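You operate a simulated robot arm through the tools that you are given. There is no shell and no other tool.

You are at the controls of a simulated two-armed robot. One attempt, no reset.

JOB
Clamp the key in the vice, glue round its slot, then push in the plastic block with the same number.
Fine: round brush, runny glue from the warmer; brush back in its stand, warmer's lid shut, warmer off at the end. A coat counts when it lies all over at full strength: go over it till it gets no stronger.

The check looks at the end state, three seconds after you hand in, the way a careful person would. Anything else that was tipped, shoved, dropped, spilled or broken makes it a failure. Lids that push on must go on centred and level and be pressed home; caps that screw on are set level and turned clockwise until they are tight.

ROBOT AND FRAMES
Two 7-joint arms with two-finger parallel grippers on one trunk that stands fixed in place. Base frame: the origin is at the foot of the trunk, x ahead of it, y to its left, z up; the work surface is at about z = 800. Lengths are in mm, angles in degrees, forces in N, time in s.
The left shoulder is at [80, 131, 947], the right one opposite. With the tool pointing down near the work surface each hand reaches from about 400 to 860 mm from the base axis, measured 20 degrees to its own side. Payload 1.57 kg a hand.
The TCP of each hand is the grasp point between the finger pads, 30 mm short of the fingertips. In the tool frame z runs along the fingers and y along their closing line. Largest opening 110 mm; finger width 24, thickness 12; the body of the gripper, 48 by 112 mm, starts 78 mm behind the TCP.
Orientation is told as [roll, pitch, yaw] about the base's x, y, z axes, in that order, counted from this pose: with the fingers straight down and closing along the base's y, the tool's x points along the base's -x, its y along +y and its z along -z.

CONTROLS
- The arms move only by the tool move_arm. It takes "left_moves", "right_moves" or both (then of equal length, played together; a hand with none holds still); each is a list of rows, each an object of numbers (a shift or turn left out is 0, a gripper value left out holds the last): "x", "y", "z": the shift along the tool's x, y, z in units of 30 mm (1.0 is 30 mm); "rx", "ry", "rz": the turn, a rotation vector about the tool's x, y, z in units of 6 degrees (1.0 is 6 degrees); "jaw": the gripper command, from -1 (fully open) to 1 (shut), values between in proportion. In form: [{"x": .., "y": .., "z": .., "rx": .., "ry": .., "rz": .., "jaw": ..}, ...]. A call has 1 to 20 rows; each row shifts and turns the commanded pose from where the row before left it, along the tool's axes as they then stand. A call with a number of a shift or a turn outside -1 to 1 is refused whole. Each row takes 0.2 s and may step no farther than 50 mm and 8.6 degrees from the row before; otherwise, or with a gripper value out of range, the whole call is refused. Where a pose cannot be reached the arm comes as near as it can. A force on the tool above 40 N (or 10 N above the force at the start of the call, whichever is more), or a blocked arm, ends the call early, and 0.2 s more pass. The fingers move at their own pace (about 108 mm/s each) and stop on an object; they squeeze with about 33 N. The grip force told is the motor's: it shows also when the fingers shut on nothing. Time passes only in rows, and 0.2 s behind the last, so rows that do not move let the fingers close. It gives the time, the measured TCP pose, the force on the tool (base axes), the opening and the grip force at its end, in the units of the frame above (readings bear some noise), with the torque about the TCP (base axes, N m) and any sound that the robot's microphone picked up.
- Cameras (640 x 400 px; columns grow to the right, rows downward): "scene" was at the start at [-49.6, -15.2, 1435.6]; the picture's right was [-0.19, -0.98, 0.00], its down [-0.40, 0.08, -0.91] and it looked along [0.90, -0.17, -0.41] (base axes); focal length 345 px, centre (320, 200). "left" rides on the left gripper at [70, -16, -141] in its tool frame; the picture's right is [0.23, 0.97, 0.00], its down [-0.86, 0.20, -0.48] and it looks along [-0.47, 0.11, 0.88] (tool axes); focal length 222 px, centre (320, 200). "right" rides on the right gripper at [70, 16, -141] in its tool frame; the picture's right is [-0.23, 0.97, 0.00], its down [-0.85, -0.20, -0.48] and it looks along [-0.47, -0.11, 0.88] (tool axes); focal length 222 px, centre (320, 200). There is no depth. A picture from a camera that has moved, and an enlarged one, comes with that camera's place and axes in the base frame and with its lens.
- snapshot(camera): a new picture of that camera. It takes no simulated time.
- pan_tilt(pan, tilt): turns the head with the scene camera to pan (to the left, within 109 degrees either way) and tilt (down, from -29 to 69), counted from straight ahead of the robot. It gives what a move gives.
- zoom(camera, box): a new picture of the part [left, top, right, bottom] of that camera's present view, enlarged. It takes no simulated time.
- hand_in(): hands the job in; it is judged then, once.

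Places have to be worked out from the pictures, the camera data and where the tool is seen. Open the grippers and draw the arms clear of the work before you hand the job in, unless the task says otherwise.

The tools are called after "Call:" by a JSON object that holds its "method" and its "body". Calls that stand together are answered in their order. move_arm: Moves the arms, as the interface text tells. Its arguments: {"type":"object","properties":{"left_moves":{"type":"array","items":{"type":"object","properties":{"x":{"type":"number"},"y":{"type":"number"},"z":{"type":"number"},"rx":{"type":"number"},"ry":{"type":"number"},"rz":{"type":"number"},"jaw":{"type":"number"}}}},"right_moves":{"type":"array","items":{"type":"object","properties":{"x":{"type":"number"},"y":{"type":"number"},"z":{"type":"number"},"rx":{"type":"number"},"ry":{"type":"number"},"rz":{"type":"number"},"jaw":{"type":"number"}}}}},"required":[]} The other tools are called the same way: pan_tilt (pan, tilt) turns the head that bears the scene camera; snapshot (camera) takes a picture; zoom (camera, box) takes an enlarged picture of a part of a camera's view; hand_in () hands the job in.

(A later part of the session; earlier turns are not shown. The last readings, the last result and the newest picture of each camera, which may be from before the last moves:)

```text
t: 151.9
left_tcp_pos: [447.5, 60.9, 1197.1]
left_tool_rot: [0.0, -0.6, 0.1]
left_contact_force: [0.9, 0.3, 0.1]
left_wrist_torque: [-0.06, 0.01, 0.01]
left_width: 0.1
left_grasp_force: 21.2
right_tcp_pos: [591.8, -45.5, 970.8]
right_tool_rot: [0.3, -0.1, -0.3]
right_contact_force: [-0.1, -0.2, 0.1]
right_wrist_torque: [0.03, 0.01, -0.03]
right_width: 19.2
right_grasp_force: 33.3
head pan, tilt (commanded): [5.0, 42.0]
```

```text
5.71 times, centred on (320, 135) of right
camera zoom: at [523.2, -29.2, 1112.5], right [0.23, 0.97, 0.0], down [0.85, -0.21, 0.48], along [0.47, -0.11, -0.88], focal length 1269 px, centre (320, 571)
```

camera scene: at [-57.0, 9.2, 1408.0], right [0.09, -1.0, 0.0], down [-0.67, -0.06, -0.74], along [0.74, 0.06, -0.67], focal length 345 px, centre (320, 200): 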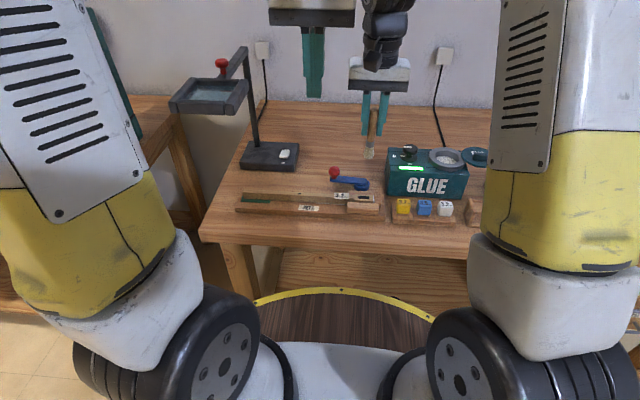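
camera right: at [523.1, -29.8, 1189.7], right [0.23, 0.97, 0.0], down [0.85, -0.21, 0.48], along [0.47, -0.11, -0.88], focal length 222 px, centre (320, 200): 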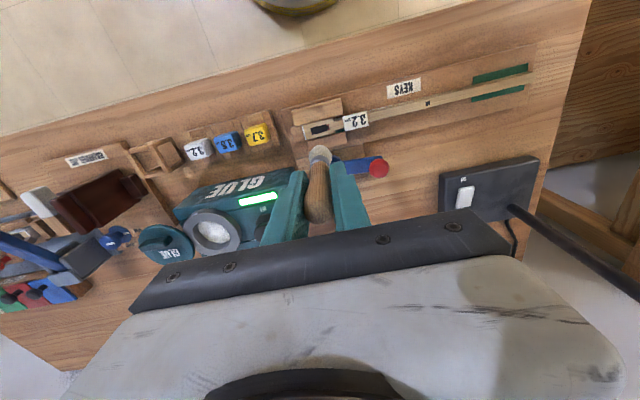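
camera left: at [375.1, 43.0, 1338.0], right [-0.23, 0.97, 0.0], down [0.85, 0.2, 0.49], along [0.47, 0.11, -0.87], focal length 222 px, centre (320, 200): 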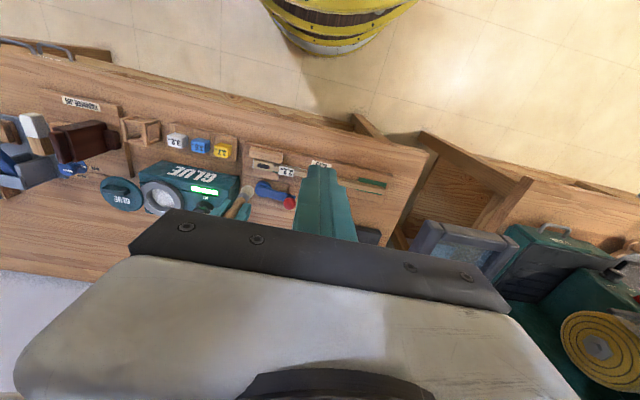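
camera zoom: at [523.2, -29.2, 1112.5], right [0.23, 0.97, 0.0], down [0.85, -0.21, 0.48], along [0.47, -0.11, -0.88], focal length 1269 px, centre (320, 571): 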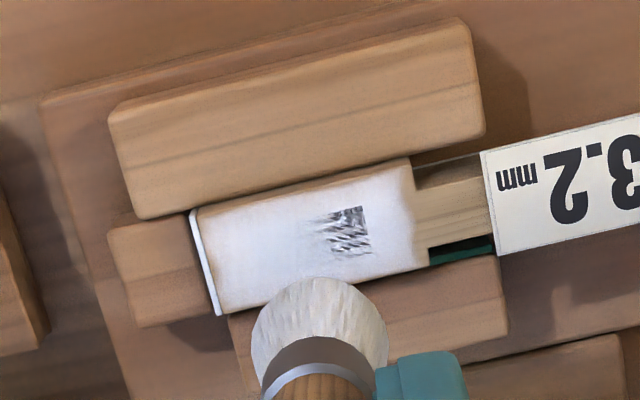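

The coat covers the whole key head except a thin dark spot near the +y end of the slot. I'll go back down about 9 mm further left and brush over that spot and the surrounding area again.

Call:
{"method": "move_arm", "body": {"right_moves": [{"y": 0.3}, {"z": 0.9}, {"z": 0.5}, {"z": 0.17}, {"z": 0.13}, {"y": 0.15}, {"y": 0.1}, {"y": -0.15}, {"y": -0.15}, {"x": -0.1}, {"y": 0.15}, {"y": 0.15}, {"y": -0.15}, {"y": -0.15}, {"x": 0.2}, {"y": 0.15}, {"y": 0.15}, {"y": -0.15}, {"y": -0.15}, {"x": -0.1}]}}

Call:
{"method": "zoom", "body": {"camera": "left", "box": [240, 150, 280, 180]}}

Call:
{"method": "zoom", "body": {"camera": "scene", "box": [335, 160, 395, 210]}}

```text
t: 156.1
left_tcp_pos: [448.0, 60.3, 1198.3]
left_tool_rot: [-0.1, -0.7, 0.1]
left_contact_force: [-0.5, 0.5, 0.3]
left_wrist_torque: [0.0, 0.01, -0.01]
left_width: 0.1
left_grasp_force: 21.3
right_tcp_pos: [591.3, -37.9, 920.1]
right_tool_rot: [0.2, -0.2, -0.2]
right_contact_force: [-0.7, 0.8, -0.3]
right_wrist_torque: [0.01, 0.01, -0.02]
right_width: 19.0
right_grasp_force: 33.0
head pan, tilt (commanded): [5.0, 42.0]
```

```text
13.33 times, centred on (260, 165) of left
camera zoom: at [375.1, 43.0, 1338.1], right [-0.23, 0.97, 0.0], down [0.85, 0.2, 0.49], along [0.47, 0.11, -0.87], focal length 2962 px, centre (1120, 667)
```

zoom: 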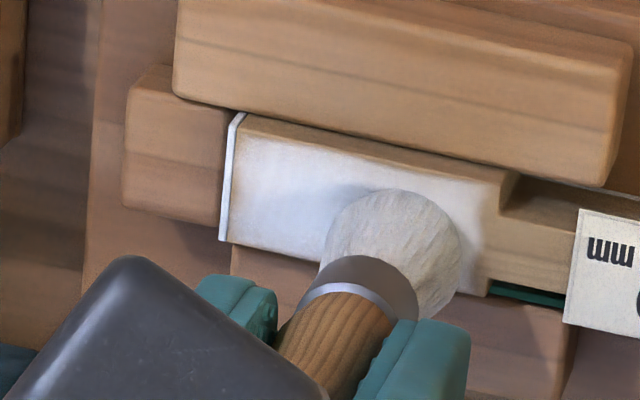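

```text
8.00 times, centred on (365, 185) of scene
camera zoom: at [-57.1, 9.2, 1408.0], right [0.09, -1.0, 0.0], down [-0.67, -0.06, -0.74], along [0.74, 0.06, -0.67], focal length 2756 px, centre (-40, 320)
```

zoom: 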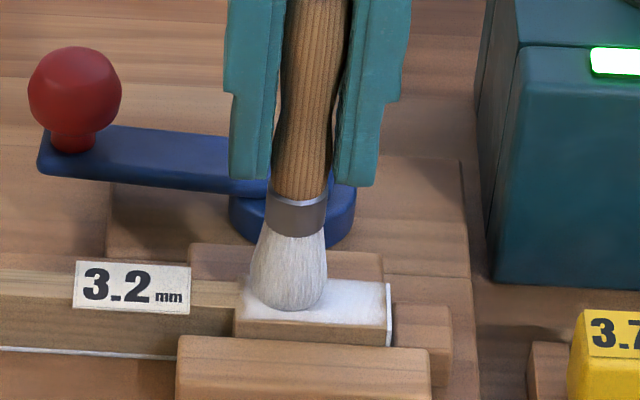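

Call:
{"method": "move_arm", "body": {"right_moves": [{"z": -0.5}, {"z": -0.9}, {"z": -0.5}, {"z": 0}]}}

Call:
{"method": "zoom", "body": {"camera": "scene", "box": [345, 165, 393, 210]}}

Call:
{"method": "zoom", "body": {"camera": "left", "box": [240, 150, 280, 180]}}

Call:
{"method": "zoom", "body": {"camera": "right", "box": [250, 100, 350, 170]}}

```text
t: 157.1
left_tcp_pos: [447.2, 60.6, 1197.9]
left_tool_rot: [0.1, -0.6, 0.1]
left_contact_force: [0.2, 0.0, 0.5]
left_wrist_torque: [0.02, -0.03, 0.01]
left_width: 0.0
left_grasp_force: 21.6
right_tcp_pos: [592.8, -37.6, 978.2]
right_tool_rot: [0.2, -0.2, -0.3]
right_contact_force: [-0.5, 0.3, -0.7]
right_wrist_torque: [0.03, 0.0, -0.02]
right_width: 18.8
right_grasp_force: 33.0
head pan, tilt (commanded): [5.0, 42.0]
```

```text
8.89 times, centred on (369, 188) of scene
camera zoom: at [-57.0, 9.2, 1408.0], right [0.09, -1.0, 0.0], down [-0.67, -0.06, -0.74], along [0.74, 0.06, -0.67], focal length 3063 px, centre (-116, 311)
```

zoom: 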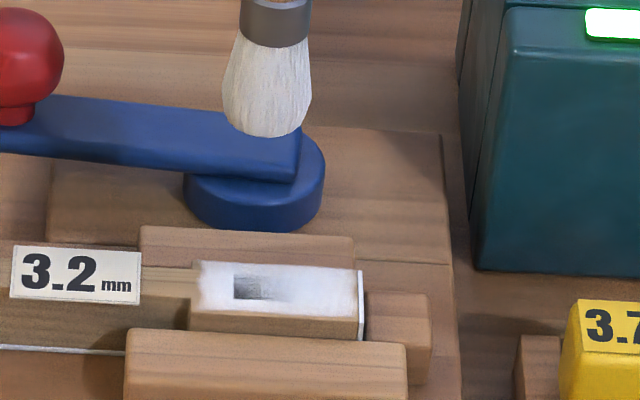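

```text
13.33 times, centred on (260, 165) of left
camera zoom: at [375.1, 43.0, 1338.1], right [-0.23, 0.97, 0.0], down [0.85, 0.2, 0.49], along [0.47, 0.11, -0.87], focal length 2962 px, centre (1120, 667)
```

zoom: 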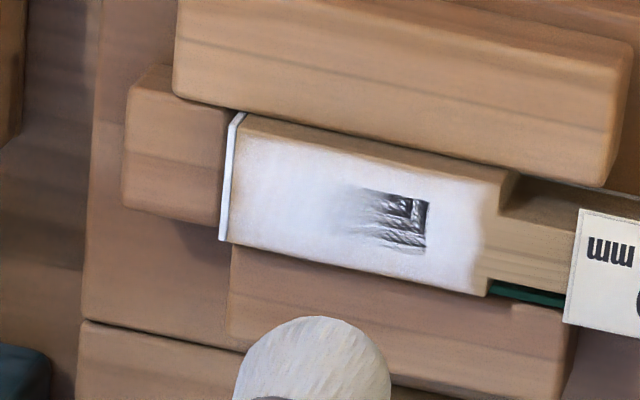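

```text
5.71 times, centred on (300, 135) of right
camera zoom: at [523.3, -21.6, 1119.3], right [0.23, 0.97, 0.0], down [0.85, -0.21, 0.48], along [0.47, -0.11, -0.88], focal length 1269 px, centre (434, 571)
```

zoom: 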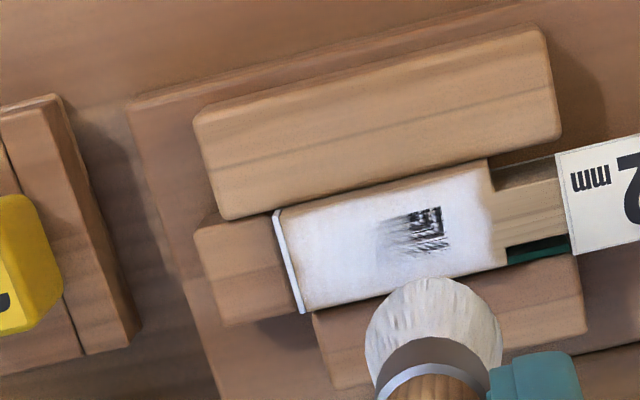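

Call:
{"method": "zoom", "body": {"camera": "left", "box": [252, 158, 272, 172]}}

Call:
{"method": "zoom", "body": {"camera": "scene", "box": [358, 193, 374, 205]}}

Call:
{"method": "zoom", "body": {"camera": "right", "box": [294, 128, 334, 156]}}

```text
16.00 times, centred on (262, 165) of left
camera zoom: at [375.1, 43.0, 1338.1], right [-0.23, 0.97, 0.0], down [0.85, 0.2, 0.49], along [0.47, 0.11, -0.87], focal length 3554 px, centre (1248, 760)
```

zoom: 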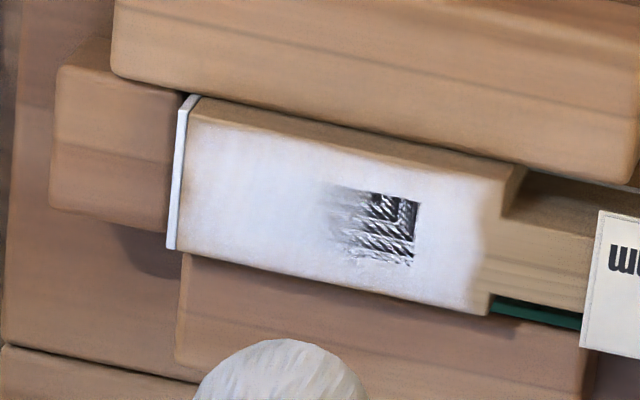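

```text
16.00 times, centred on (366, 199) of scene
camera zoom: at [-57.0, 9.2, 1408.0], right [0.09, -1.0, 0.0], down [-0.67, -0.06, -0.74], along [0.74, 0.06, -0.67], focal length 5513 px, centre (-416, 216)
```

zoom: 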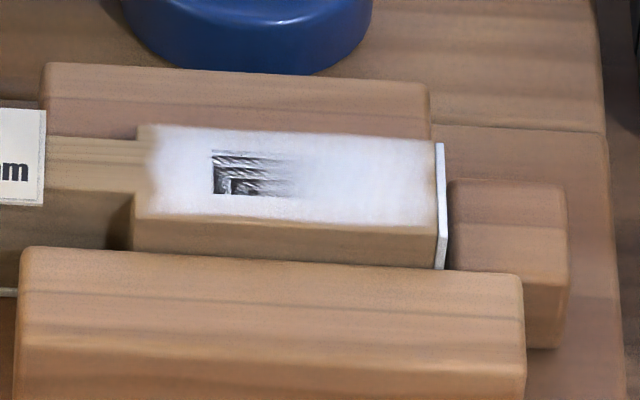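

```text
14.29 times, centred on (314, 142) of right
camera zoom: at [523.3, -21.6, 1119.3], right [0.23, 0.97, 0.0], down [0.85, -0.21, 0.48], along [0.47, -0.11, -0.88], focal length 3173 px, centre (406, 1029)
```

zoom: 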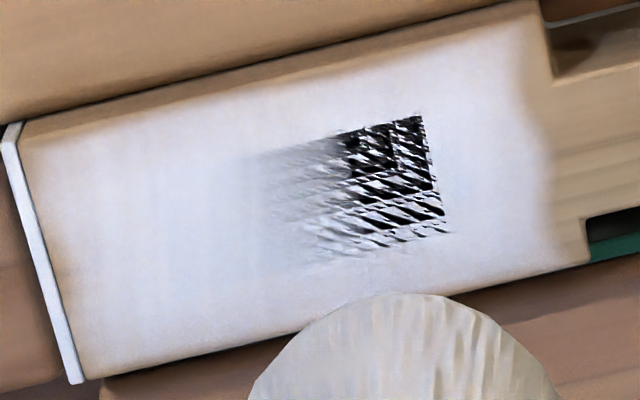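

The odd stripes at the slot look like two nearly coplanar surfaces fighting in the render; the white coat covers the key head. The last pass showed no contact force, so I'll press a bit deeper and go all over again with contact, then compare.

Call:
{"method": "move_arm", "body": {"right_moves": [{"y": -0.2}, {"z": 0.9}, {"z": 0.6}, {"z": 0.4}, {"z": 0.1}, {"z": 0.05}]}}

Call:
{"method": "zoom", "body": {"camera": "scene", "box": [335, 160, 395, 210]}}

```text
t: 158.5
left_tcp_pos: [447.2, 60.6, 1198.0]
left_tool_rot: [0.0, -0.6, 0.2]
left_contact_force: [-0.3, 0.1, -0.7]
left_wrist_torque: [0.0, 0.03, -0.01]
left_width: 0.0
left_grasp_force: 21.5
right_tcp_pos: [592.7, -44.4, 917.0]
right_tool_rot: [0.2, -0.6, -0.3]
right_contact_force: [-0.5, 0.2, 31.9]
right_wrist_torque: [-0.01, -0.09, 0.03]
right_width: 19.0
right_grasp_force: 33.0
head pan, tilt (commanded): [5.0, 42.0]
```

```text
8.00 times, centred on (365, 185) of scene
camera zoom: at [-58.1, 9.3, 1408.0], right [0.09, -1.0, 0.0], down [-0.67, -0.06, -0.74], along [0.74, 0.06, -0.67], focal length 2756 px, centre (-40, 320)
```

zoom: 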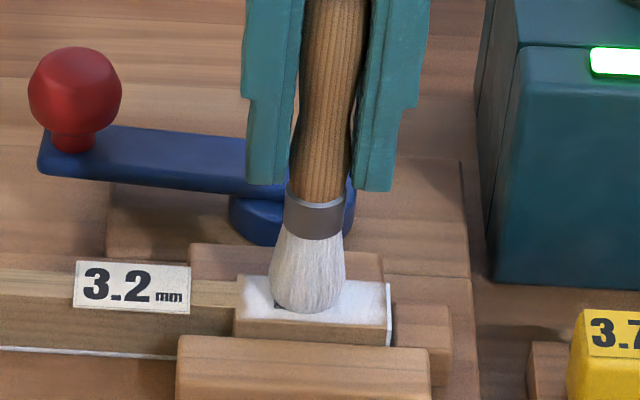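

Contact is now firm (32 N). I'll ease up 2 mm and stroke over the whole head area.

Call:
{"method": "move_arm", "body": {"right_moves": [{"z": -0.07}, {"y": 0.2}, {"y": 0.2}, {"y": -0.2}, {"y": -0.2}, {"y": -0.2}, {"y": -0.2}, {"x": -0.15}, {"y": 0.2}, {"y": 0.2}, {"y": 0.2}, {"y": 0.2}, {"x": 0.15}, {"x": 0.15}, {"y": -0.2}, {"y": -0.2}, {"y": -0.2}, {"y": -0.2}, {"y": 0.2}, {"y": 0.2}]}}

Call:
{"method": "zoom", "body": {"camera": "left", "box": [240, 150, 280, 180]}}

Call:
{"method": "zoom", "body": {"camera": "scene", "box": [335, 160, 395, 210]}}

```text
t: 162.7
left_tcp_pos: [447.8, 60.4, 1198.3]
left_tool_rot: [0.1, -0.5, 0.0]
left_contact_force: [-0.6, -0.6, 0.5]
left_wrist_torque: [-0.01, -0.01, 0.02]
left_width: 0.3
left_grasp_force: 21.2
right_tcp_pos: [587.1, -44.1, 917.7]
right_tool_rot: [0.2, -0.1, -0.4]
right_contact_force: [0.3, 0.2, -0.6]
right_wrist_torque: [0.01, -0.01, 0.02]
right_width: 19.0
right_grasp_force: 32.5
head pan, tilt (commanded): [5.0, 42.0]
```

```text
13.33 times, centred on (260, 165) of left
camera zoom: at [375.1, 42.9, 1338.0], right [-0.23, 0.97, 0.0], down [0.85, 0.2, 0.49], along [0.47, 0.11, -0.87], focal length 2962 px, centre (1120, 667)
```

zoom: 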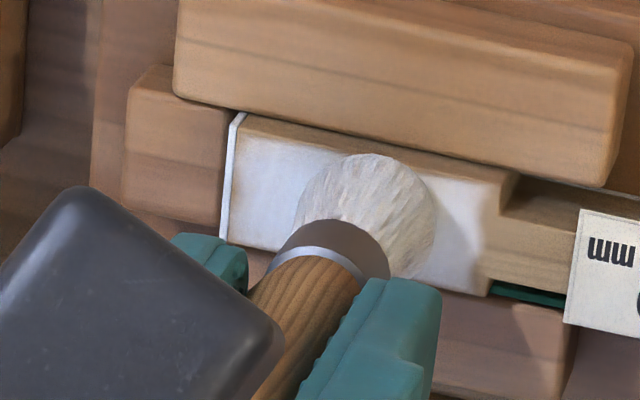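

```text
8.00 times, centred on (365, 185) of scene
camera zoom: at [-57.0, 9.2, 1408.0], right [0.09, -1.0, 0.0], down [-0.67, -0.06, -0.74], along [0.74, 0.06, -0.67], focal length 2756 px, centre (-40, 320)
```

zoom: 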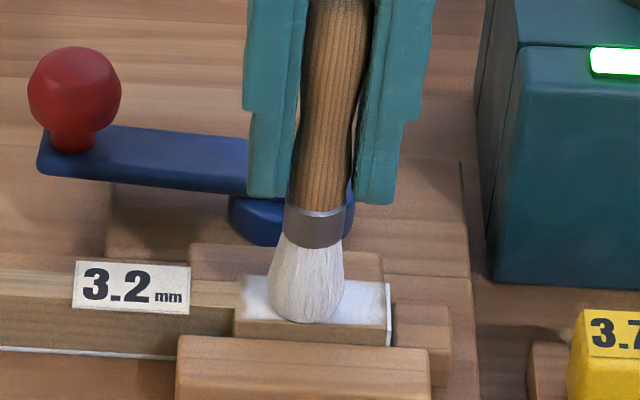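

Call:
{"method": "move_arm", "body": {"right_moves": [{"z": -0.5}, {"z": -0.9}, {"z": -0.9}, {"z": -0.5}, {"z": 0}]}}

Call:
{"method": "zoom", "body": {"camera": "left", "box": [252, 158, 272, 172]}}

Call:
{"method": "zoom", "body": {"camera": "scene", "box": [358, 193, 374, 205]}}

Call:
{"method": "zoom", "body": {"camera": "scene", "box": [345, 145, 393, 210]}}

Call:
{"method": "zoom", "body": {"camera": "right", "box": [294, 118, 334, 146]}}

```text
t: 163.9
left_tcp_pos: [447.4, 59.4, 1198.1]
left_tool_rot: [-0.1, -0.6, 0.1]
left_contact_force: [0.6, 0.7, -0.2]
left_wrist_torque: [0.02, 0.03, 0.01]
left_width: 0.0
left_grasp_force: 21.4
right_tcp_pos: [587.9, -46.2, 1001.6]
right_tool_rot: [0.2, -0.2, -0.3]
right_contact_force: [0.0, -0.3, -0.8]
right_wrist_torque: [-0.03, 0.03, -0.01]
right_width: 19.0
right_grasp_force: 32.5
head pan, tilt (commanded): [5.0, 42.0]
```

```text
16.00 times, centred on (262, 165) of left
camera zoom: at [375.1, 43.0, 1338.1], right [-0.23, 0.97, 0.0], down [0.85, 0.2, 0.49], along [0.47, 0.11, -0.87], focal length 3554 px, centre (1248, 760)
```

zoom: 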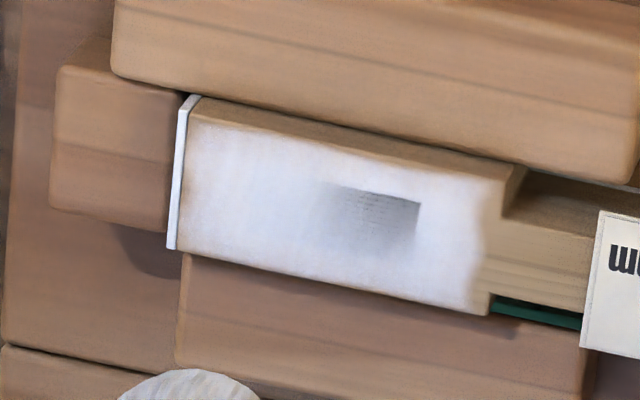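

```text
16.00 times, centred on (366, 199) of scene
camera zoom: at [-57.0, 9.2, 1408.0], right [0.09, -1.0, 0.0], down [-0.67, -0.06, -0.74], along [0.74, 0.06, -0.67], focal length 5513 px, centre (-416, 216)
```

zoom: 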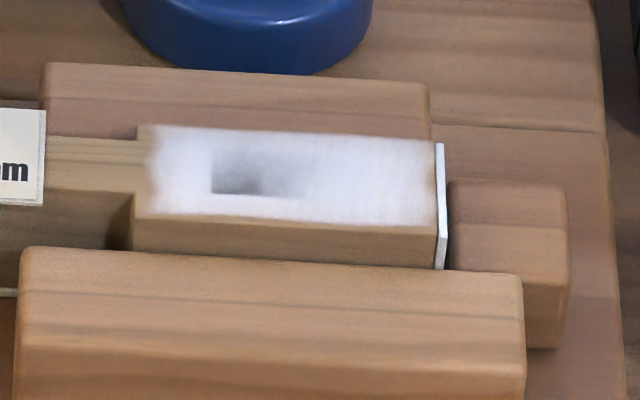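

```text
6.15 times, centred on (369, 178) of scene
camera zoom: at [-57.0, 9.2, 1408.0], right [0.09, -1.0, 0.0], down [-0.67, -0.06, -0.74], along [0.74, 0.06, -0.67], focal length 2120 px, centre (18, 338)
```

zoom: 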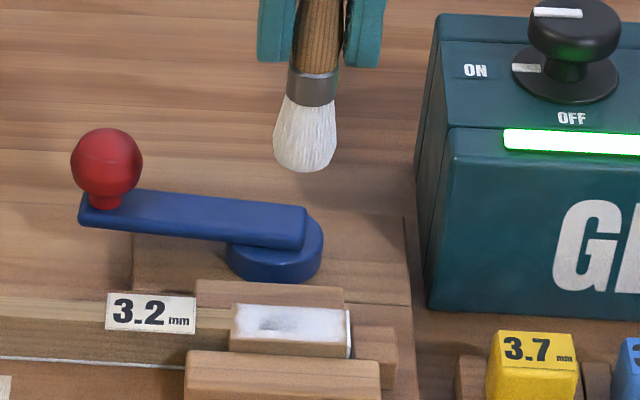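

```text
14.29 times, centred on (314, 132) of right
camera zoom: at [518.0, -27.9, 1143.3], right [0.23, 0.97, 0.0], down [0.85, -0.21, 0.48], along [0.47, -0.11, -0.88], focal length 3173 px, centre (406, 1171)
```

zoom: 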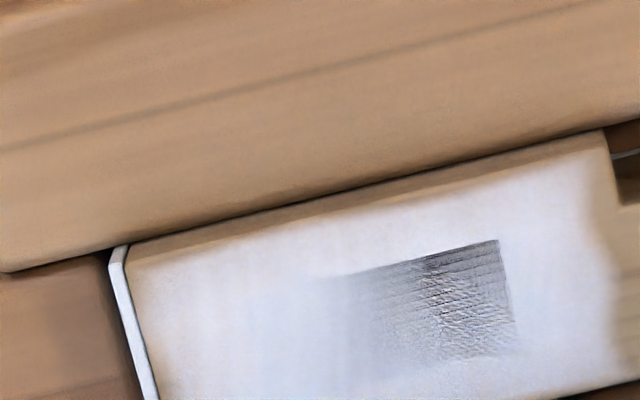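

The spot has turned from dark to light grey, so the coat is still strengthening there, around (585.5, -37.5). I'll bring the brush over exactly that place and press with contact.

Call:
{"method": "move_arm", "body": {"right_moves": [{"x": -0.117, "y": 0.217}, {"z": 0.9}, {"z": 0.9}, {"z": 0.8}, {"z": 0.12}, {"z": 0.12}, {"z": 0}]}}

Call:
{"method": "zoom", "body": {"camera": "scene", "box": [335, 160, 395, 210]}}

Call:
{"method": "zoom", "body": {"camera": "left", "box": [240, 150, 280, 180]}}

```text
t: 165.5
left_tcp_pos: [447.8, 61.0, 1197.7]
left_tool_rot: [0.0, -0.6, 0.1]
left_contact_force: [0.8, 0.5, 0.1]
left_wrist_torque: [-0.02, 0.03, 0.0]
left_width: 0.1
left_grasp_force: 21.0
right_tcp_pos: [591.7, -37.6, 916.8]
right_tool_rot: [0.1, -0.3, -0.3]
right_contact_force: [-1.2, -0.5, 2.9]
right_wrist_torque: [0.0, 0.02, 0.02]
right_width: 18.8
right_grasp_force: 33.2
head pan, tilt (commanded): [5.0, 42.0]
```

```text
8.00 times, centred on (365, 185) of scene
camera zoom: at [-57.1, 9.2, 1408.0], right [0.09, -1.0, 0.0], down [-0.67, -0.06, -0.74], along [0.74, 0.06, -0.67], focal length 2756 px, centre (-40, 320)
```

zoom: 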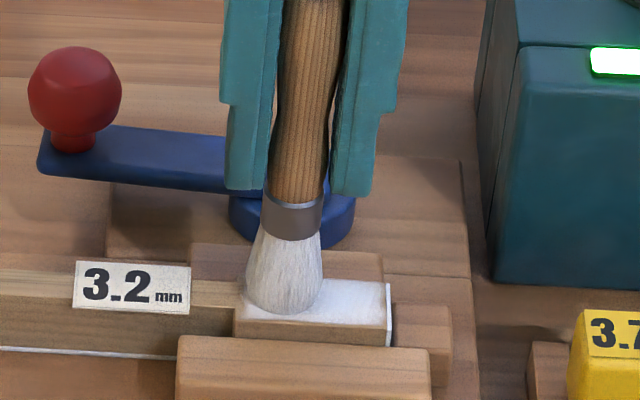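

```text
13.33 times, centred on (260, 165) of left
camera zoom: at [375.0, 43.0, 1338.1], right [-0.23, 0.97, 0.0], down [0.85, 0.2, 0.49], along [0.47, 0.11, -0.87], focal length 2962 px, centre (1120, 667)
```

zoom: 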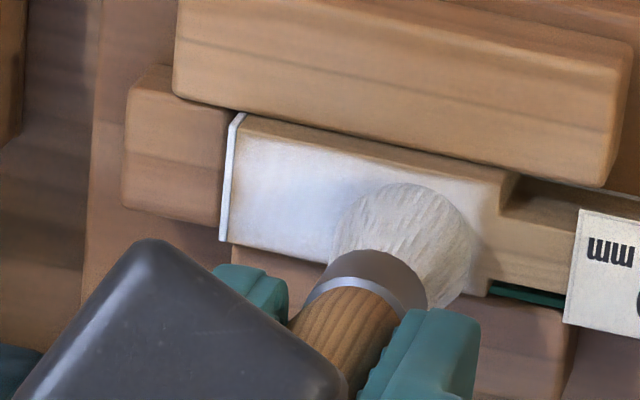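

Light contact (3 N) right on the spot. I'll rub back and forth here with slight pressure.

Call:
{"method": "move_arm", "body": {"right_moves": [{"z": 0.05}, {"y": -0.1}, {"y": -0.1}, {"y": -0.1}, {"y": 0.1}, {"y": 0.1}, {"y": 0.1}, {"z": 0.03, "x": 0.1}, {"y": -0.1}, {"y": -0.1}, {"y": -0.1}, {"y": 0.1}, {"y": 0.1}, {"y": 0.1}, {"z": 0.03, "x": -0.15}, {"y": -0.1}, {"y": -0.1}, {"y": -0.1}, {"y": 0.1}, {"y": 0.1}]}}

Call:
{"method": "move_arm", "body": {"right_moves": [{"z": -0.5}, {"z": -0.9}, {"z": -0.9}, {"z": -0.5}, {"z": 0}]}}

Call:
{"method": "zoom", "body": {"camera": "left", "box": [252, 158, 272, 172]}}

Call:
{"method": "zoom", "body": {"camera": "scene", "box": [358, 193, 374, 205]}}

Call:
{"method": "zoom", "body": {"camera": "scene", "box": [345, 145, 393, 210]}}

```text
t: 169.7
left_tcp_pos: [448.5, 59.6, 1196.4]
left_tool_rot: [0.1, -0.6, 0.0]
left_contact_force: [0.9, -0.3, 0.0]
left_wrist_torque: [0.0, -0.03, -0.01]
left_width: 0.0
left_grasp_force: 21.5
right_tcp_pos: [591.6, -42.3, 913.2]
right_tool_rot: [0.1, -0.2, -0.4]
right_contact_force: [-0.8, -3.9, 10.2]
right_wrist_torque: [-0.27, -0.03, 0.0]
right_width: 19.1
right_grasp_force: 32.5
head pan, tilt (commanded): [5.0, 42.0]
```

```text
t: 170.9
left_tcp_pos: [447.6, 59.6, 1197.0]
left_tool_rot: [0.0, -0.5, 0.1]
left_contact_force: [0.4, -0.6, -0.5]
left_wrist_torque: [-0.01, -0.01, -0.02]
left_width: 0.1
left_grasp_force: 21.1
right_tcp_pos: [591.9, -39.4, 996.9]
right_tool_rot: [0.2, 0.0, -0.3]
right_contact_force: [0.1, 0.0, 0.1]
right_wrist_torque: [0.02, 0.01, 0.0]
right_width: 19.0
right_grasp_force: 32.9
head pan, tilt (commanded): [5.0, 42.0]
```

```text
16.00 times, centred on (262, 165) of left
camera zoom: at [375.1, 43.0, 1338.0], right [-0.23, 0.97, 0.0], down [0.85, 0.2, 0.49], along [0.47, 0.11, -0.87], focal length 3554 px, centre (1248, 760)
```

zoom: 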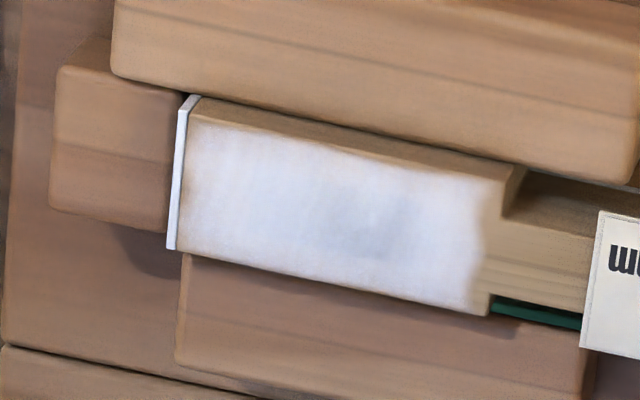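

```text
16.00 times, centred on (366, 199) of scene
camera zoom: at [-57.0, 9.2, 1408.0], right [0.09, -1.0, 0.0], down [-0.67, -0.06, -0.74], along [0.74, 0.06, -0.67], focal length 5513 px, centre (-416, 216)
```

zoom: 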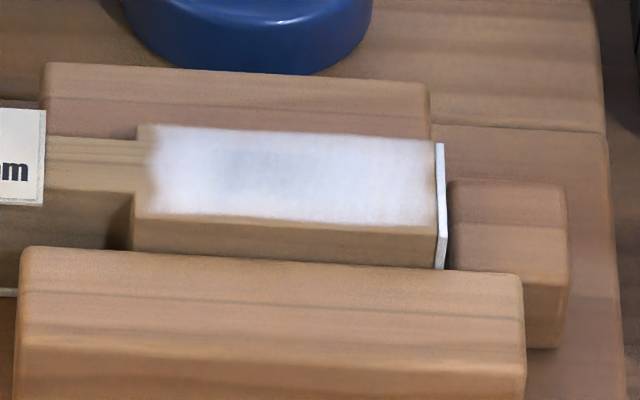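

```text
6.15 times, centred on (369, 178) of scene
camera zoom: at [-57.0, 9.2, 1408.0], right [0.09, -1.0, 0.0], down [-0.67, -0.06, -0.74], along [0.74, 0.06, -0.67], focal length 2120 px, centre (18, 338)
```

zoom: 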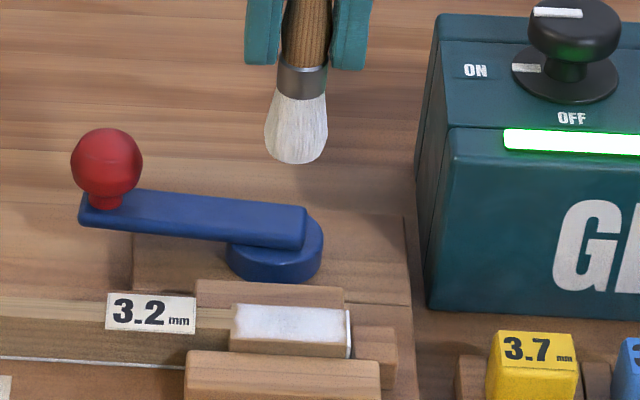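

The dark spot is gone and the head is nearly uniformly white. I'll make another full pass along the whole length with contact to check that it gets no stronger.

Call:
{"method": "move_arm", "body": {"right_moves": [{"y": 0.27}, {"z": 0.9}, {"z": 0.9}, {"z": 0.85}, {"z": 0.13}, {"y": -0.17}, {"y": -0.17, "z": 0.02}, {"y": -0.17}, {"y": -0.17, "z": 0.02}, {"y": -0.17}, {"y": -0.17}, {"x": 0.13}, {"y": 0.17}, {"y": 0.17, "z": 0.02}, {"y": 0.17}, {"y": 0.17}, {"y": 0.17, "z": 0.02}, {"y": 0.17}, {"z": 0}]}}

Call:
{"method": "zoom", "body": {"camera": "scene", "box": [335, 160, 395, 210]}}

```text
t: 174.7
left_tcp_pos: [446.9, 59.2, 1197.3]
left_tool_rot: [0.0, -0.6, 0.0]
left_contact_force: [-0.3, -0.2, -0.7]
left_wrist_torque: [-0.01, 0.0, 0.02]
left_width: 0.0
left_grasp_force: 21.6
right_tcp_pos: [589.8, -39.7, 911.7]
right_tool_rot: [-0.1, -0.2, -0.4]
right_contact_force: [-4.0, -5.7, 10.4]
right_wrist_torque: [-0.32, 0.17, 0.0]
right_width: 18.9
right_grasp_force: 33.2
head pan, tilt (commanded): [5.0, 42.0]
stopped in row 18 (right hand): the force on the tool passed its limit at 42 N (the readings are from after the stop); the commanded pose is now the measured one
```

```text
8.00 times, centred on (365, 185) of scene
camera zoom: at [-57.6, 9.0, 1408.0], right [0.09, -1.0, 0.0], down [-0.67, -0.06, -0.74], along [0.74, 0.06, -0.67], focal length 2756 px, centre (-40, 320)
```

zoom: 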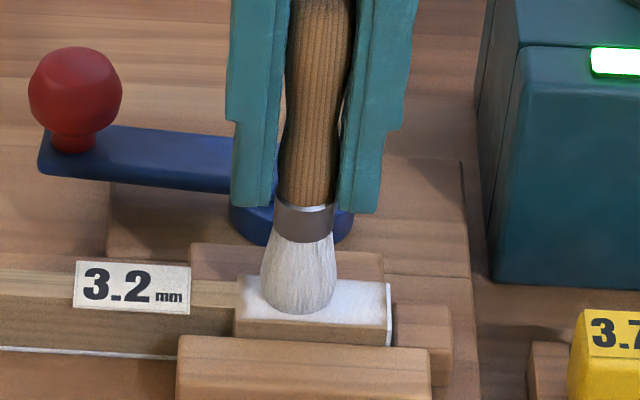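

Call:
{"method": "move_arm", "body": {"right_moves": [{"z": -0.3}, {"z": -0.9}, {"z": -0.9}, {"z": -0.7}, {"z": 0}]}}

Call:
{"method": "zoom", "body": {"camera": "left", "box": [252, 158, 272, 172]}}

Call:
{"method": "zoom", "body": {"camera": "scene", "box": [358, 193, 374, 205]}}

Call:
{"method": "zoom", "body": {"camera": "scene", "box": [320, 145, 400, 215]}}

Call:
{"method": "zoom", "body": {"camera": "right", "box": [270, 100, 370, 170]}}

```text
t: 175.9
left_tcp_pos: [448.3, 60.8, 1198.3]
left_tool_rot: [0.1, -0.6, 0.0]
left_contact_force: [-0.5, -0.4, -0.3]
left_wrist_torque: [0.02, 0.03, -0.02]
left_width: 0.0
left_grasp_force: 21.3
right_tcp_pos: [590.1, -37.4, 995.7]
right_tool_rot: [0.0, -0.2, -0.4]
right_contact_force: [-0.2, -0.6, -0.2]
right_wrist_torque: [0.01, 0.02, 0.01]
right_width: 18.9
right_grasp_force: 33.9
head pan, tilt (commanded): [5.0, 42.0]
```

```text
16.00 times, centred on (262, 165) of left
camera zoom: at [375.1, 43.0, 1338.1], right [-0.23, 0.97, 0.0], down [0.85, 0.2, 0.49], along [0.47, 0.11, -0.87], focal length 3554 px, centre (1248, 760)
```

zoom: 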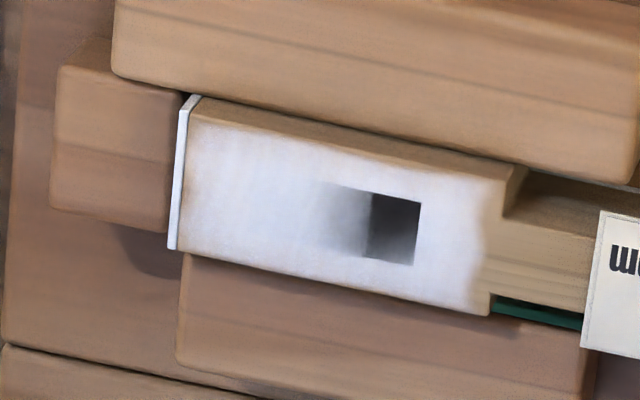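

```text
16.00 times, centred on (366, 199) of scene
camera zoom: at [-57.0, 9.2, 1408.0], right [0.09, -1.0, 0.0], down [-0.67, -0.06, -0.74], along [0.74, 0.06, -0.67], focal length 5513 px, centre (-416, 216)
```

zoom: 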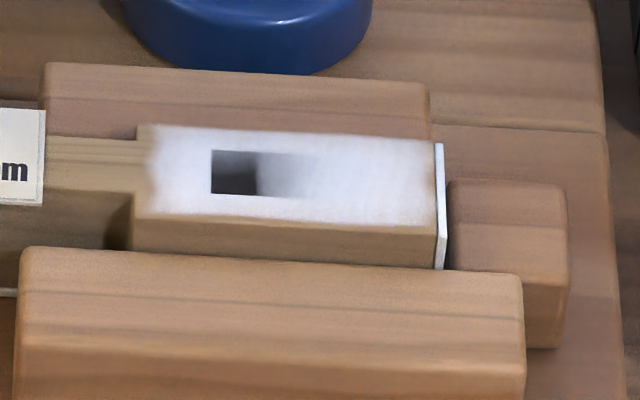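

```text
5.71 times, centred on (360, 180) of scene
camera zoom: at [-57.0, 9.2, 1408.0], right [0.09, -1.0, 0.0], down [-0.67, -0.06, -0.74], along [0.74, 0.06, -0.67], focal length 1969 px, centre (91, 314)
```

zoom: 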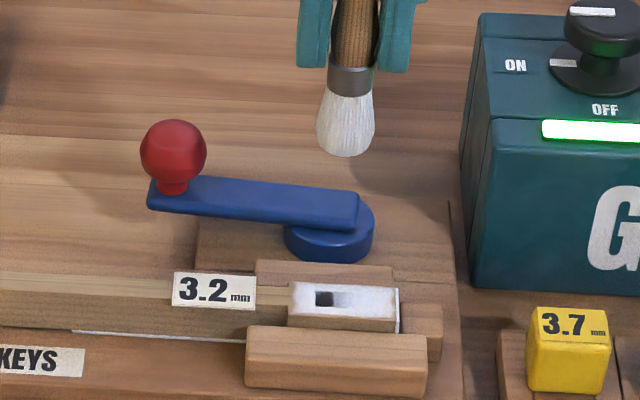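

```text
5.71 times, centred on (320, 135) of right
camera zoom: at [520.6, -21.2, 1136.5], right [0.23, 0.97, 0.0], down [0.85, -0.21, 0.48], along [0.47, -0.11, -0.88], focal length 1269 px, centre (320, 571)
```

zoom: 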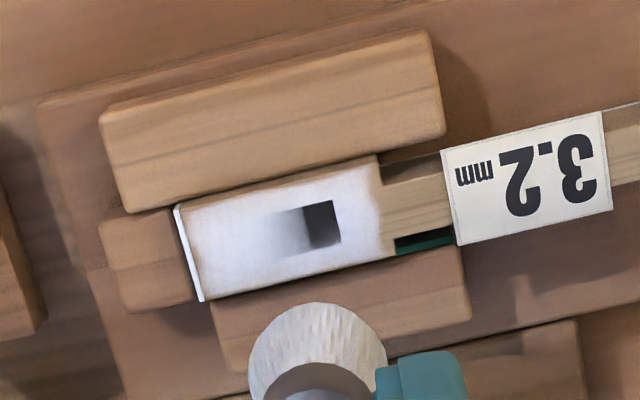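

Call:
{"method": "zoom", "body": {"camera": "right", "box": [294, 124, 334, 152]}}

Call:
{"method": "zoom", "body": {"camera": "left", "box": [256, 160, 268, 168]}}

Call:
{"method": "zoom", "body": {"camera": "scene", "box": [360, 194, 372, 202]}}

```text
14.29 times, centred on (314, 138) of right
camera zoom: at [520.6, -21.2, 1136.5], right [0.23, 0.97, 0.0], down [0.85, -0.21, 0.48], along [0.47, -0.11, -0.88], focal length 3173 px, centre (406, 1086)
```

zoom: 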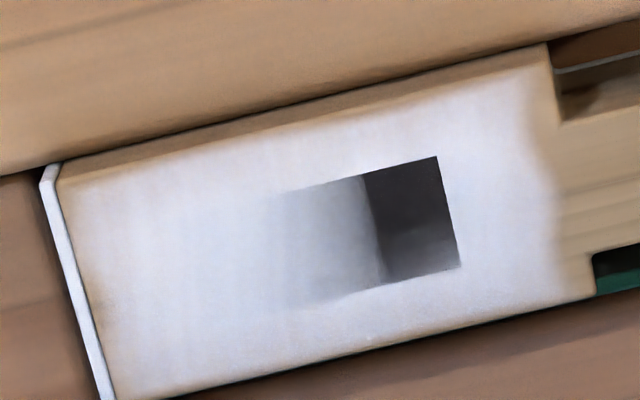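

```text
16.00 times, centred on (262, 164) of left
camera zoom: at [375.1, 43.0, 1338.1], right [-0.23, 0.97, 0.0], down [0.85, 0.2, 0.49], along [0.47, 0.11, -0.87], focal length 3554 px, centre (1248, 776)
```

zoom: 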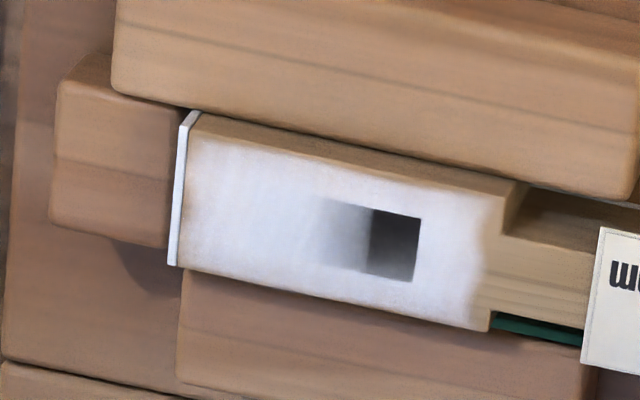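

```text
16.00 times, centred on (366, 198) of scene
camera zoom: at [-57.0, 9.2, 1408.0], right [0.09, -1.0, 0.0], down [-0.67, -0.06, -0.74], along [0.74, 0.06, -0.67], focal length 5513 px, centre (-416, 232)
```

zoom: 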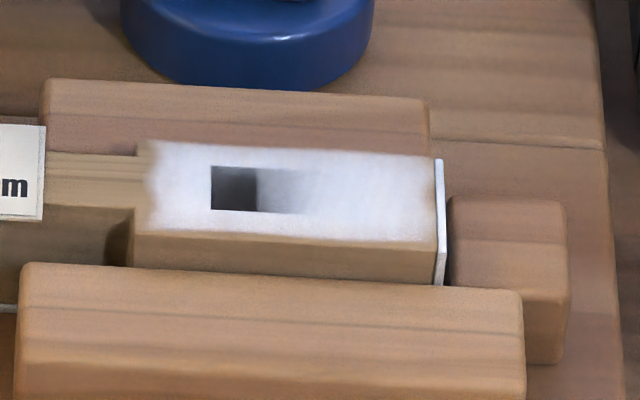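

The dark patch follows the slot's outline exactly, so it may be the slot showing through. I'll do one more gentle pass over it with light contact to see whether the coat there changes.

Call:
{"method": "move_arm", "body": {"right_moves": [{"z": 0.9}, {"z": 0.9}, {"z": 0.8}, {"z": 0.13}, {"z": 0.07}]}}

Call:
{"method": "zoom", "body": {"camera": "left", "box": [240, 150, 280, 180]}}

```text
t: 177.1
left_tcp_pos: [448.2, 59.6, 1198.4]
left_tool_rot: [0.1, -0.5, 0.0]
left_contact_force: [0.1, 0.4, -0.1]
left_wrist_torque: [0.0, -0.02, 0.02]
left_width: 0.0
left_grasp_force: 21.7
right_tcp_pos: [590.4, -38.8, 911.6]
right_tool_rot: [0.0, -0.4, -0.4]
right_contact_force: [-3.0, -1.7, 16.0]
right_wrist_torque: [0.0, 0.21, 0.04]
right_width: 18.9
right_grasp_force: 33.0
head pan, tilt (commanded): [5.0, 42.0]
```

```text
13.33 times, centred on (260, 165) of left
camera zoom: at [374.5, 42.9, 1338.2], right [-0.23, 0.97, 0.0], down [0.85, 0.2, 0.49], along [0.48, 0.11, -0.87], focal length 2962 px, centre (1120, 667)
```

zoom: 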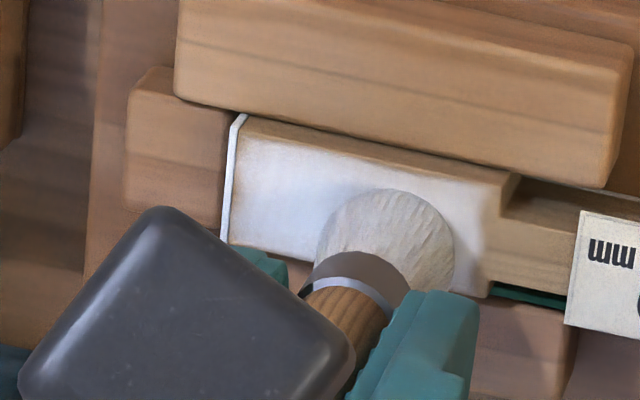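

Call:
{"method": "move_arm", "body": {"right_moves": [{"z": -0.04}, {"y": -0.1}, {"y": -0.1}, {"y": 0.1}, {"y": 0.1}, {"y": 0.1}, {"y": -0.1}, {"x": -0.08}, {"y": -0.1}, {"y": -0.1}, {"y": 0.1}, {"y": 0.1}, {"y": 0.1}, {"y": -0.1}, {"x": 0.16}, {"y": -0.1}, {"y": -0.1}, {"y": 0.1}, {"y": 0.1}, {"y": 0.1}]}}

Call:
{"method": "move_arm", "body": {"right_moves": [{"z": -0.3}, {"z": -0.9}, {"z": -0.9}, {"z": -0.7}, {"z": 0}]}}

Call:
{"method": "zoom", "body": {"camera": "left", "box": [252, 158, 272, 172]}}

Call:
{"method": "zoom", "body": {"camera": "right", "box": [294, 124, 334, 152]}}

Call:
{"method": "zoom", "body": {"camera": "scene", "box": [320, 145, 400, 215]}}

```text
t: 181.3
left_tcp_pos: [447.8, 60.2, 1197.3]
left_tool_rot: [0.0, -0.6, 0.1]
left_contact_force: [-0.2, 0.0, 0.0]
left_wrist_torque: [0.01, -0.01, 0.0]
left_width: 0.2
left_grasp_force: 21.0
right_tcp_pos: [587.8, -35.0, 911.4]
right_tool_rot: [-0.1, -0.2, -0.6]
right_contact_force: [0.6, 0.0, -1.3]
right_wrist_torque: [0.01, -0.01, 0.01]
right_width: 19.0
right_grasp_force: 33.3
head pan, tilt (commanded): [5.0, 42.0]
```

```text
t: 182.5
left_tcp_pos: [447.6, 61.0, 1198.2]
left_tool_rot: [0.0, -0.6, 0.0]
left_contact_force: [0.0, 0.4, 0.1]
left_wrist_torque: [-0.01, -0.04, 0.0]
left_width: 0.0
left_grasp_force: 21.2
right_tcp_pos: [586.6, -34.4, 996.4]
right_tool_rot: [0.0, -0.1, -0.4]
right_contact_force: [0.8, 0.0, 0.4]
right_wrist_torque: [-0.04, -0.01, -0.01]
right_width: 19.0
right_grasp_force: 32.5
head pan, tilt (commanded): [5.0, 42.0]
```

```text
16.00 times, centred on (262, 165) of left
camera zoom: at [375.1, 43.0, 1338.1], right [-0.23, 0.97, 0.0], down [0.85, 0.2, 0.49], along [0.47, 0.11, -0.87], focal length 3554 px, centre (1248, 760)
```

zoom: 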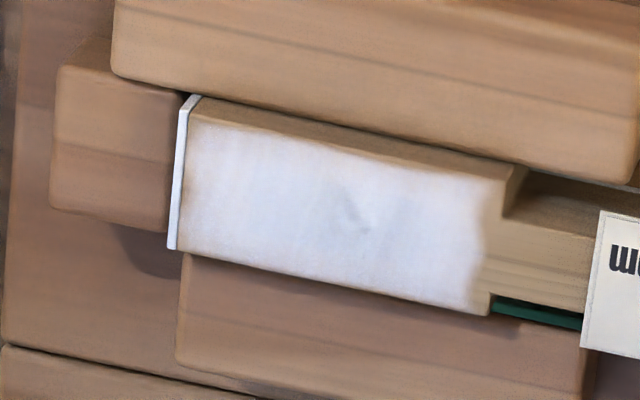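

```text
14.29 times, centred on (314, 138) of right
camera zoom: at [517.8, -18.4, 1138.5], right [0.23, 0.97, 0.0], down [0.85, -0.21, 0.48], along [0.47, -0.11, -0.88], focal length 3173 px, centre (406, 1086)
```

zoom: 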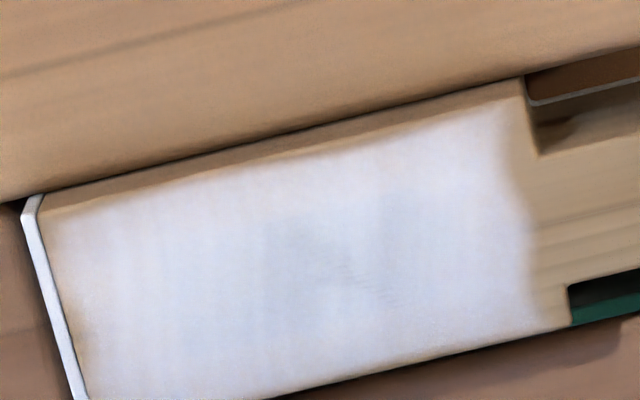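

```text
5.71 times, centred on (360, 180) of scene
camera zoom: at [-57.0, 9.2, 1408.0], right [0.09, -1.0, 0.0], down [-0.67, -0.06, -0.74], along [0.74, 0.06, -0.67], focal length 1969 px, centre (91, 314)
```

zoom: 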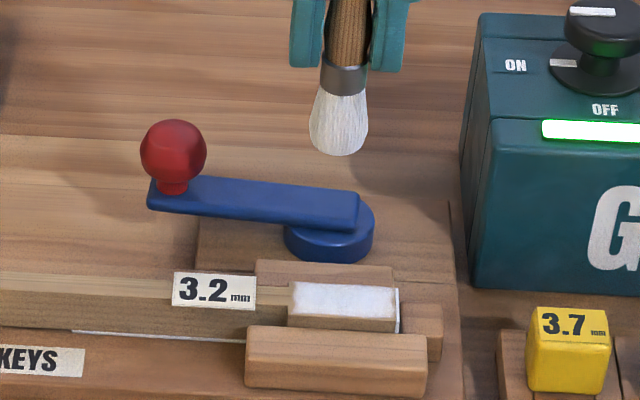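

The head is uniformly white again with no dark spot. To be sure the ends are at full strength, I'll do light passes toward the right end of the head.

Call:
{"method": "move_arm", "body": {"right_moves": [{"x": -0.1, "y": -0.8}, {"z": 0.9}, {"z": 0.9}, {"z": 0.9}, {"z": 0.15}, {"z": 0.05}, {"z": 0.05}]}}

Call:
{"method": "zoom", "body": {"camera": "scene", "box": [335, 160, 395, 210]}}

Call:
{"method": "zoom", "body": {"camera": "left", "box": [240, 150, 280, 180]}}

```text
t: 184.1
left_tcp_pos: [447.8, 61.1, 1198.4]
left_tool_rot: [0.0, -0.6, 0.0]
left_contact_force: [0.4, -0.2, -0.5]
left_wrist_torque: [0.02, -0.01, 0.03]
left_width: 0.1
left_grasp_force: 21.4
right_tcp_pos: [591.5, -61.4, 909.0]
right_tool_rot: [0.0, -0.5, -0.5]
right_contact_force: [0.7, -2.0, 36.3]
right_wrist_torque: [-0.23, -0.04, 0.01]
right_width: 19.1
right_grasp_force: 33.1
head pan, tilt (commanded): [5.0, 42.0]
```

```text
8.00 times, centred on (365, 185) of scene
camera zoom: at [-58.0, 9.2, 1408.0], right [0.09, -1.0, 0.0], down [-0.67, -0.06, -0.74], along [0.74, 0.06, -0.67], focal length 2756 px, centre (-40, 320)
```

zoom: 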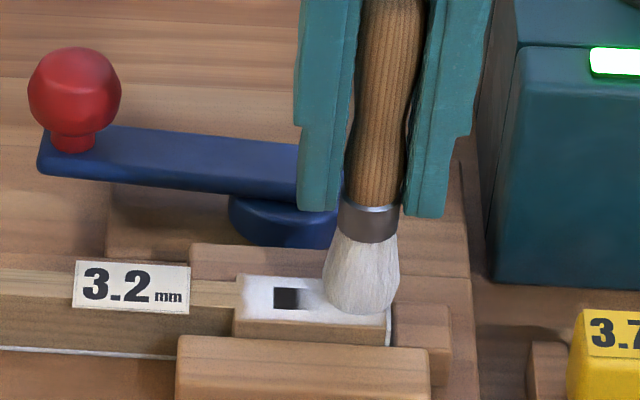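

```text
13.33 times, centred on (260, 165) of left
camera zoom: at [374.2, 42.9, 1338.3], right [-0.23, 0.97, 0.0], down [0.85, 0.2, 0.49], along [0.48, 0.11, -0.87], focal length 2962 px, centre (1120, 667)
```

zoom: 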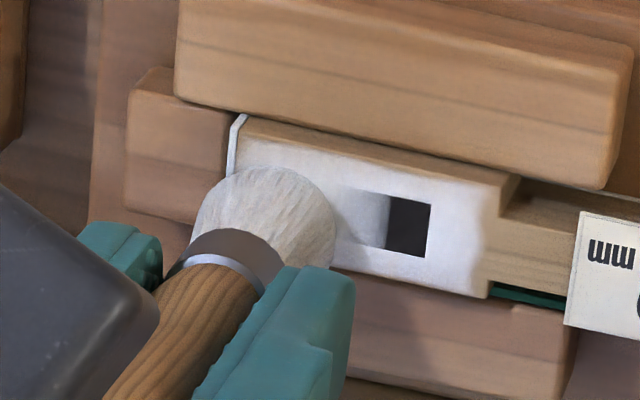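

Pressing on the right end makes the slot show again, so it's only the key tipping microscopically, not the coat thinning. I'll ease off the pressure, make light strokes at this end, and finish with one near the middle.

Call:
{"method": "move_arm", "body": {"right_moves": [{"z": -0.07}, {"y": 0.15}, {"y": -0.15}, {"x": -0.12}, {"y": 0.15}, {"y": -0.15}, {"x": 0.24}, {"y": 0.15}, {"y": -0.15}, {"x": -0.12}, {"y": 0.2}, {"y": 0.2}, {"y": 0.2}, {"y": 0.2}, {"y": 0.1}, {"y": -0.1}, {"y": -0.1}, {"z": -0.3}, {"z": -0.9}, {"z": -0.9}]}}

Call:
{"method": "zoom", "body": {"camera": "left", "box": [252, 158, 272, 172]}}

Call:
{"method": "zoom", "body": {"camera": "scene", "box": [358, 193, 374, 205]}}

Call:
{"method": "zoom", "body": {"camera": "right", "box": [280, 110, 340, 152]}}

```text
t: 188.3
left_tcp_pos: [448.5, 60.4, 1196.8]
left_tool_rot: [0.0, -0.7, -0.1]
left_contact_force: [0.6, -0.3, -0.3]
left_wrist_torque: [0.0, 0.03, 0.03]
left_width: 0.1
left_grasp_force: 21.2
right_tcp_pos: [589.1, -38.0, 973.6]
right_tool_rot: [-0.1, -0.1, -0.4]
right_contact_force: [-0.3, 0.2, -0.3]
right_wrist_torque: [0.0, 0.04, -0.01]
right_width: 19.1
right_grasp_force: 32.8
head pan, tilt (commanded): [5.0, 42.0]
```

```text
16.00 times, centred on (262, 165) of left
camera zoom: at [375.3, 43.0, 1338.0], right [-0.23, 0.97, 0.0], down [0.85, 0.2, 0.49], along [0.47, 0.11, -0.87], focal length 3554 px, centre (1248, 760)
```

zoom: 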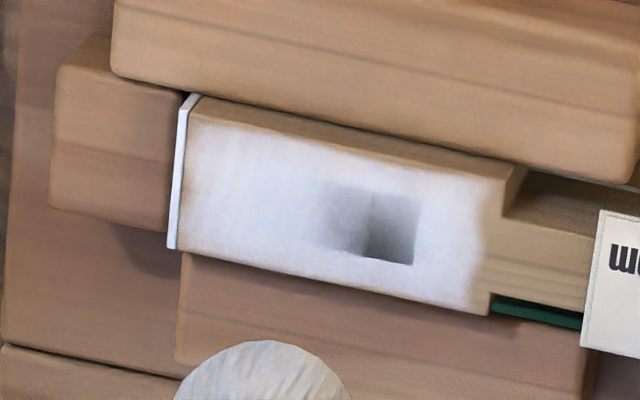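

```text
16.00 times, centred on (366, 199) of scene
camera zoom: at [-56.8, 9.3, 1408.0], right [0.09, -1.0, 0.0], down [-0.67, -0.06, -0.74], along [0.74, 0.06, -0.67], focal length 5513 px, centre (-416, 216)
```

zoom: 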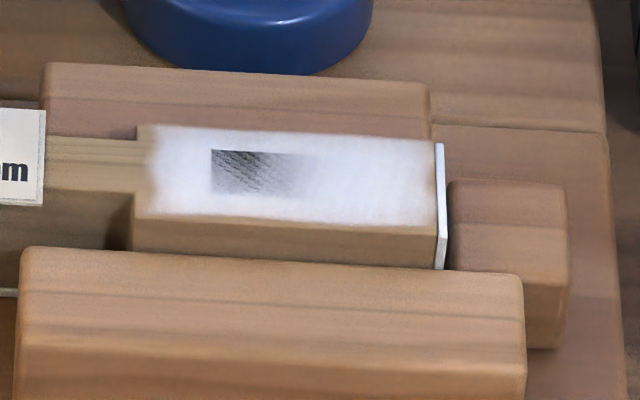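

```text
9.52 times, centred on (310, 131) of right
camera zoom: at [520.6, -21.4, 1115.3], right [0.23, 0.97, 0.0], down [0.85, -0.21, 0.48], along [0.47, -0.11, -0.88], focal length 2116 px, centre (415, 857)
```

zoom: 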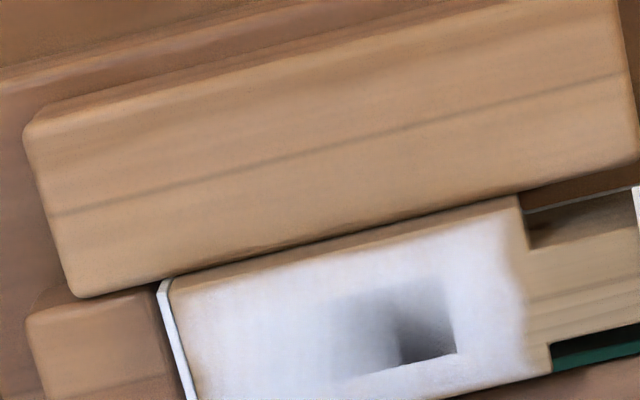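

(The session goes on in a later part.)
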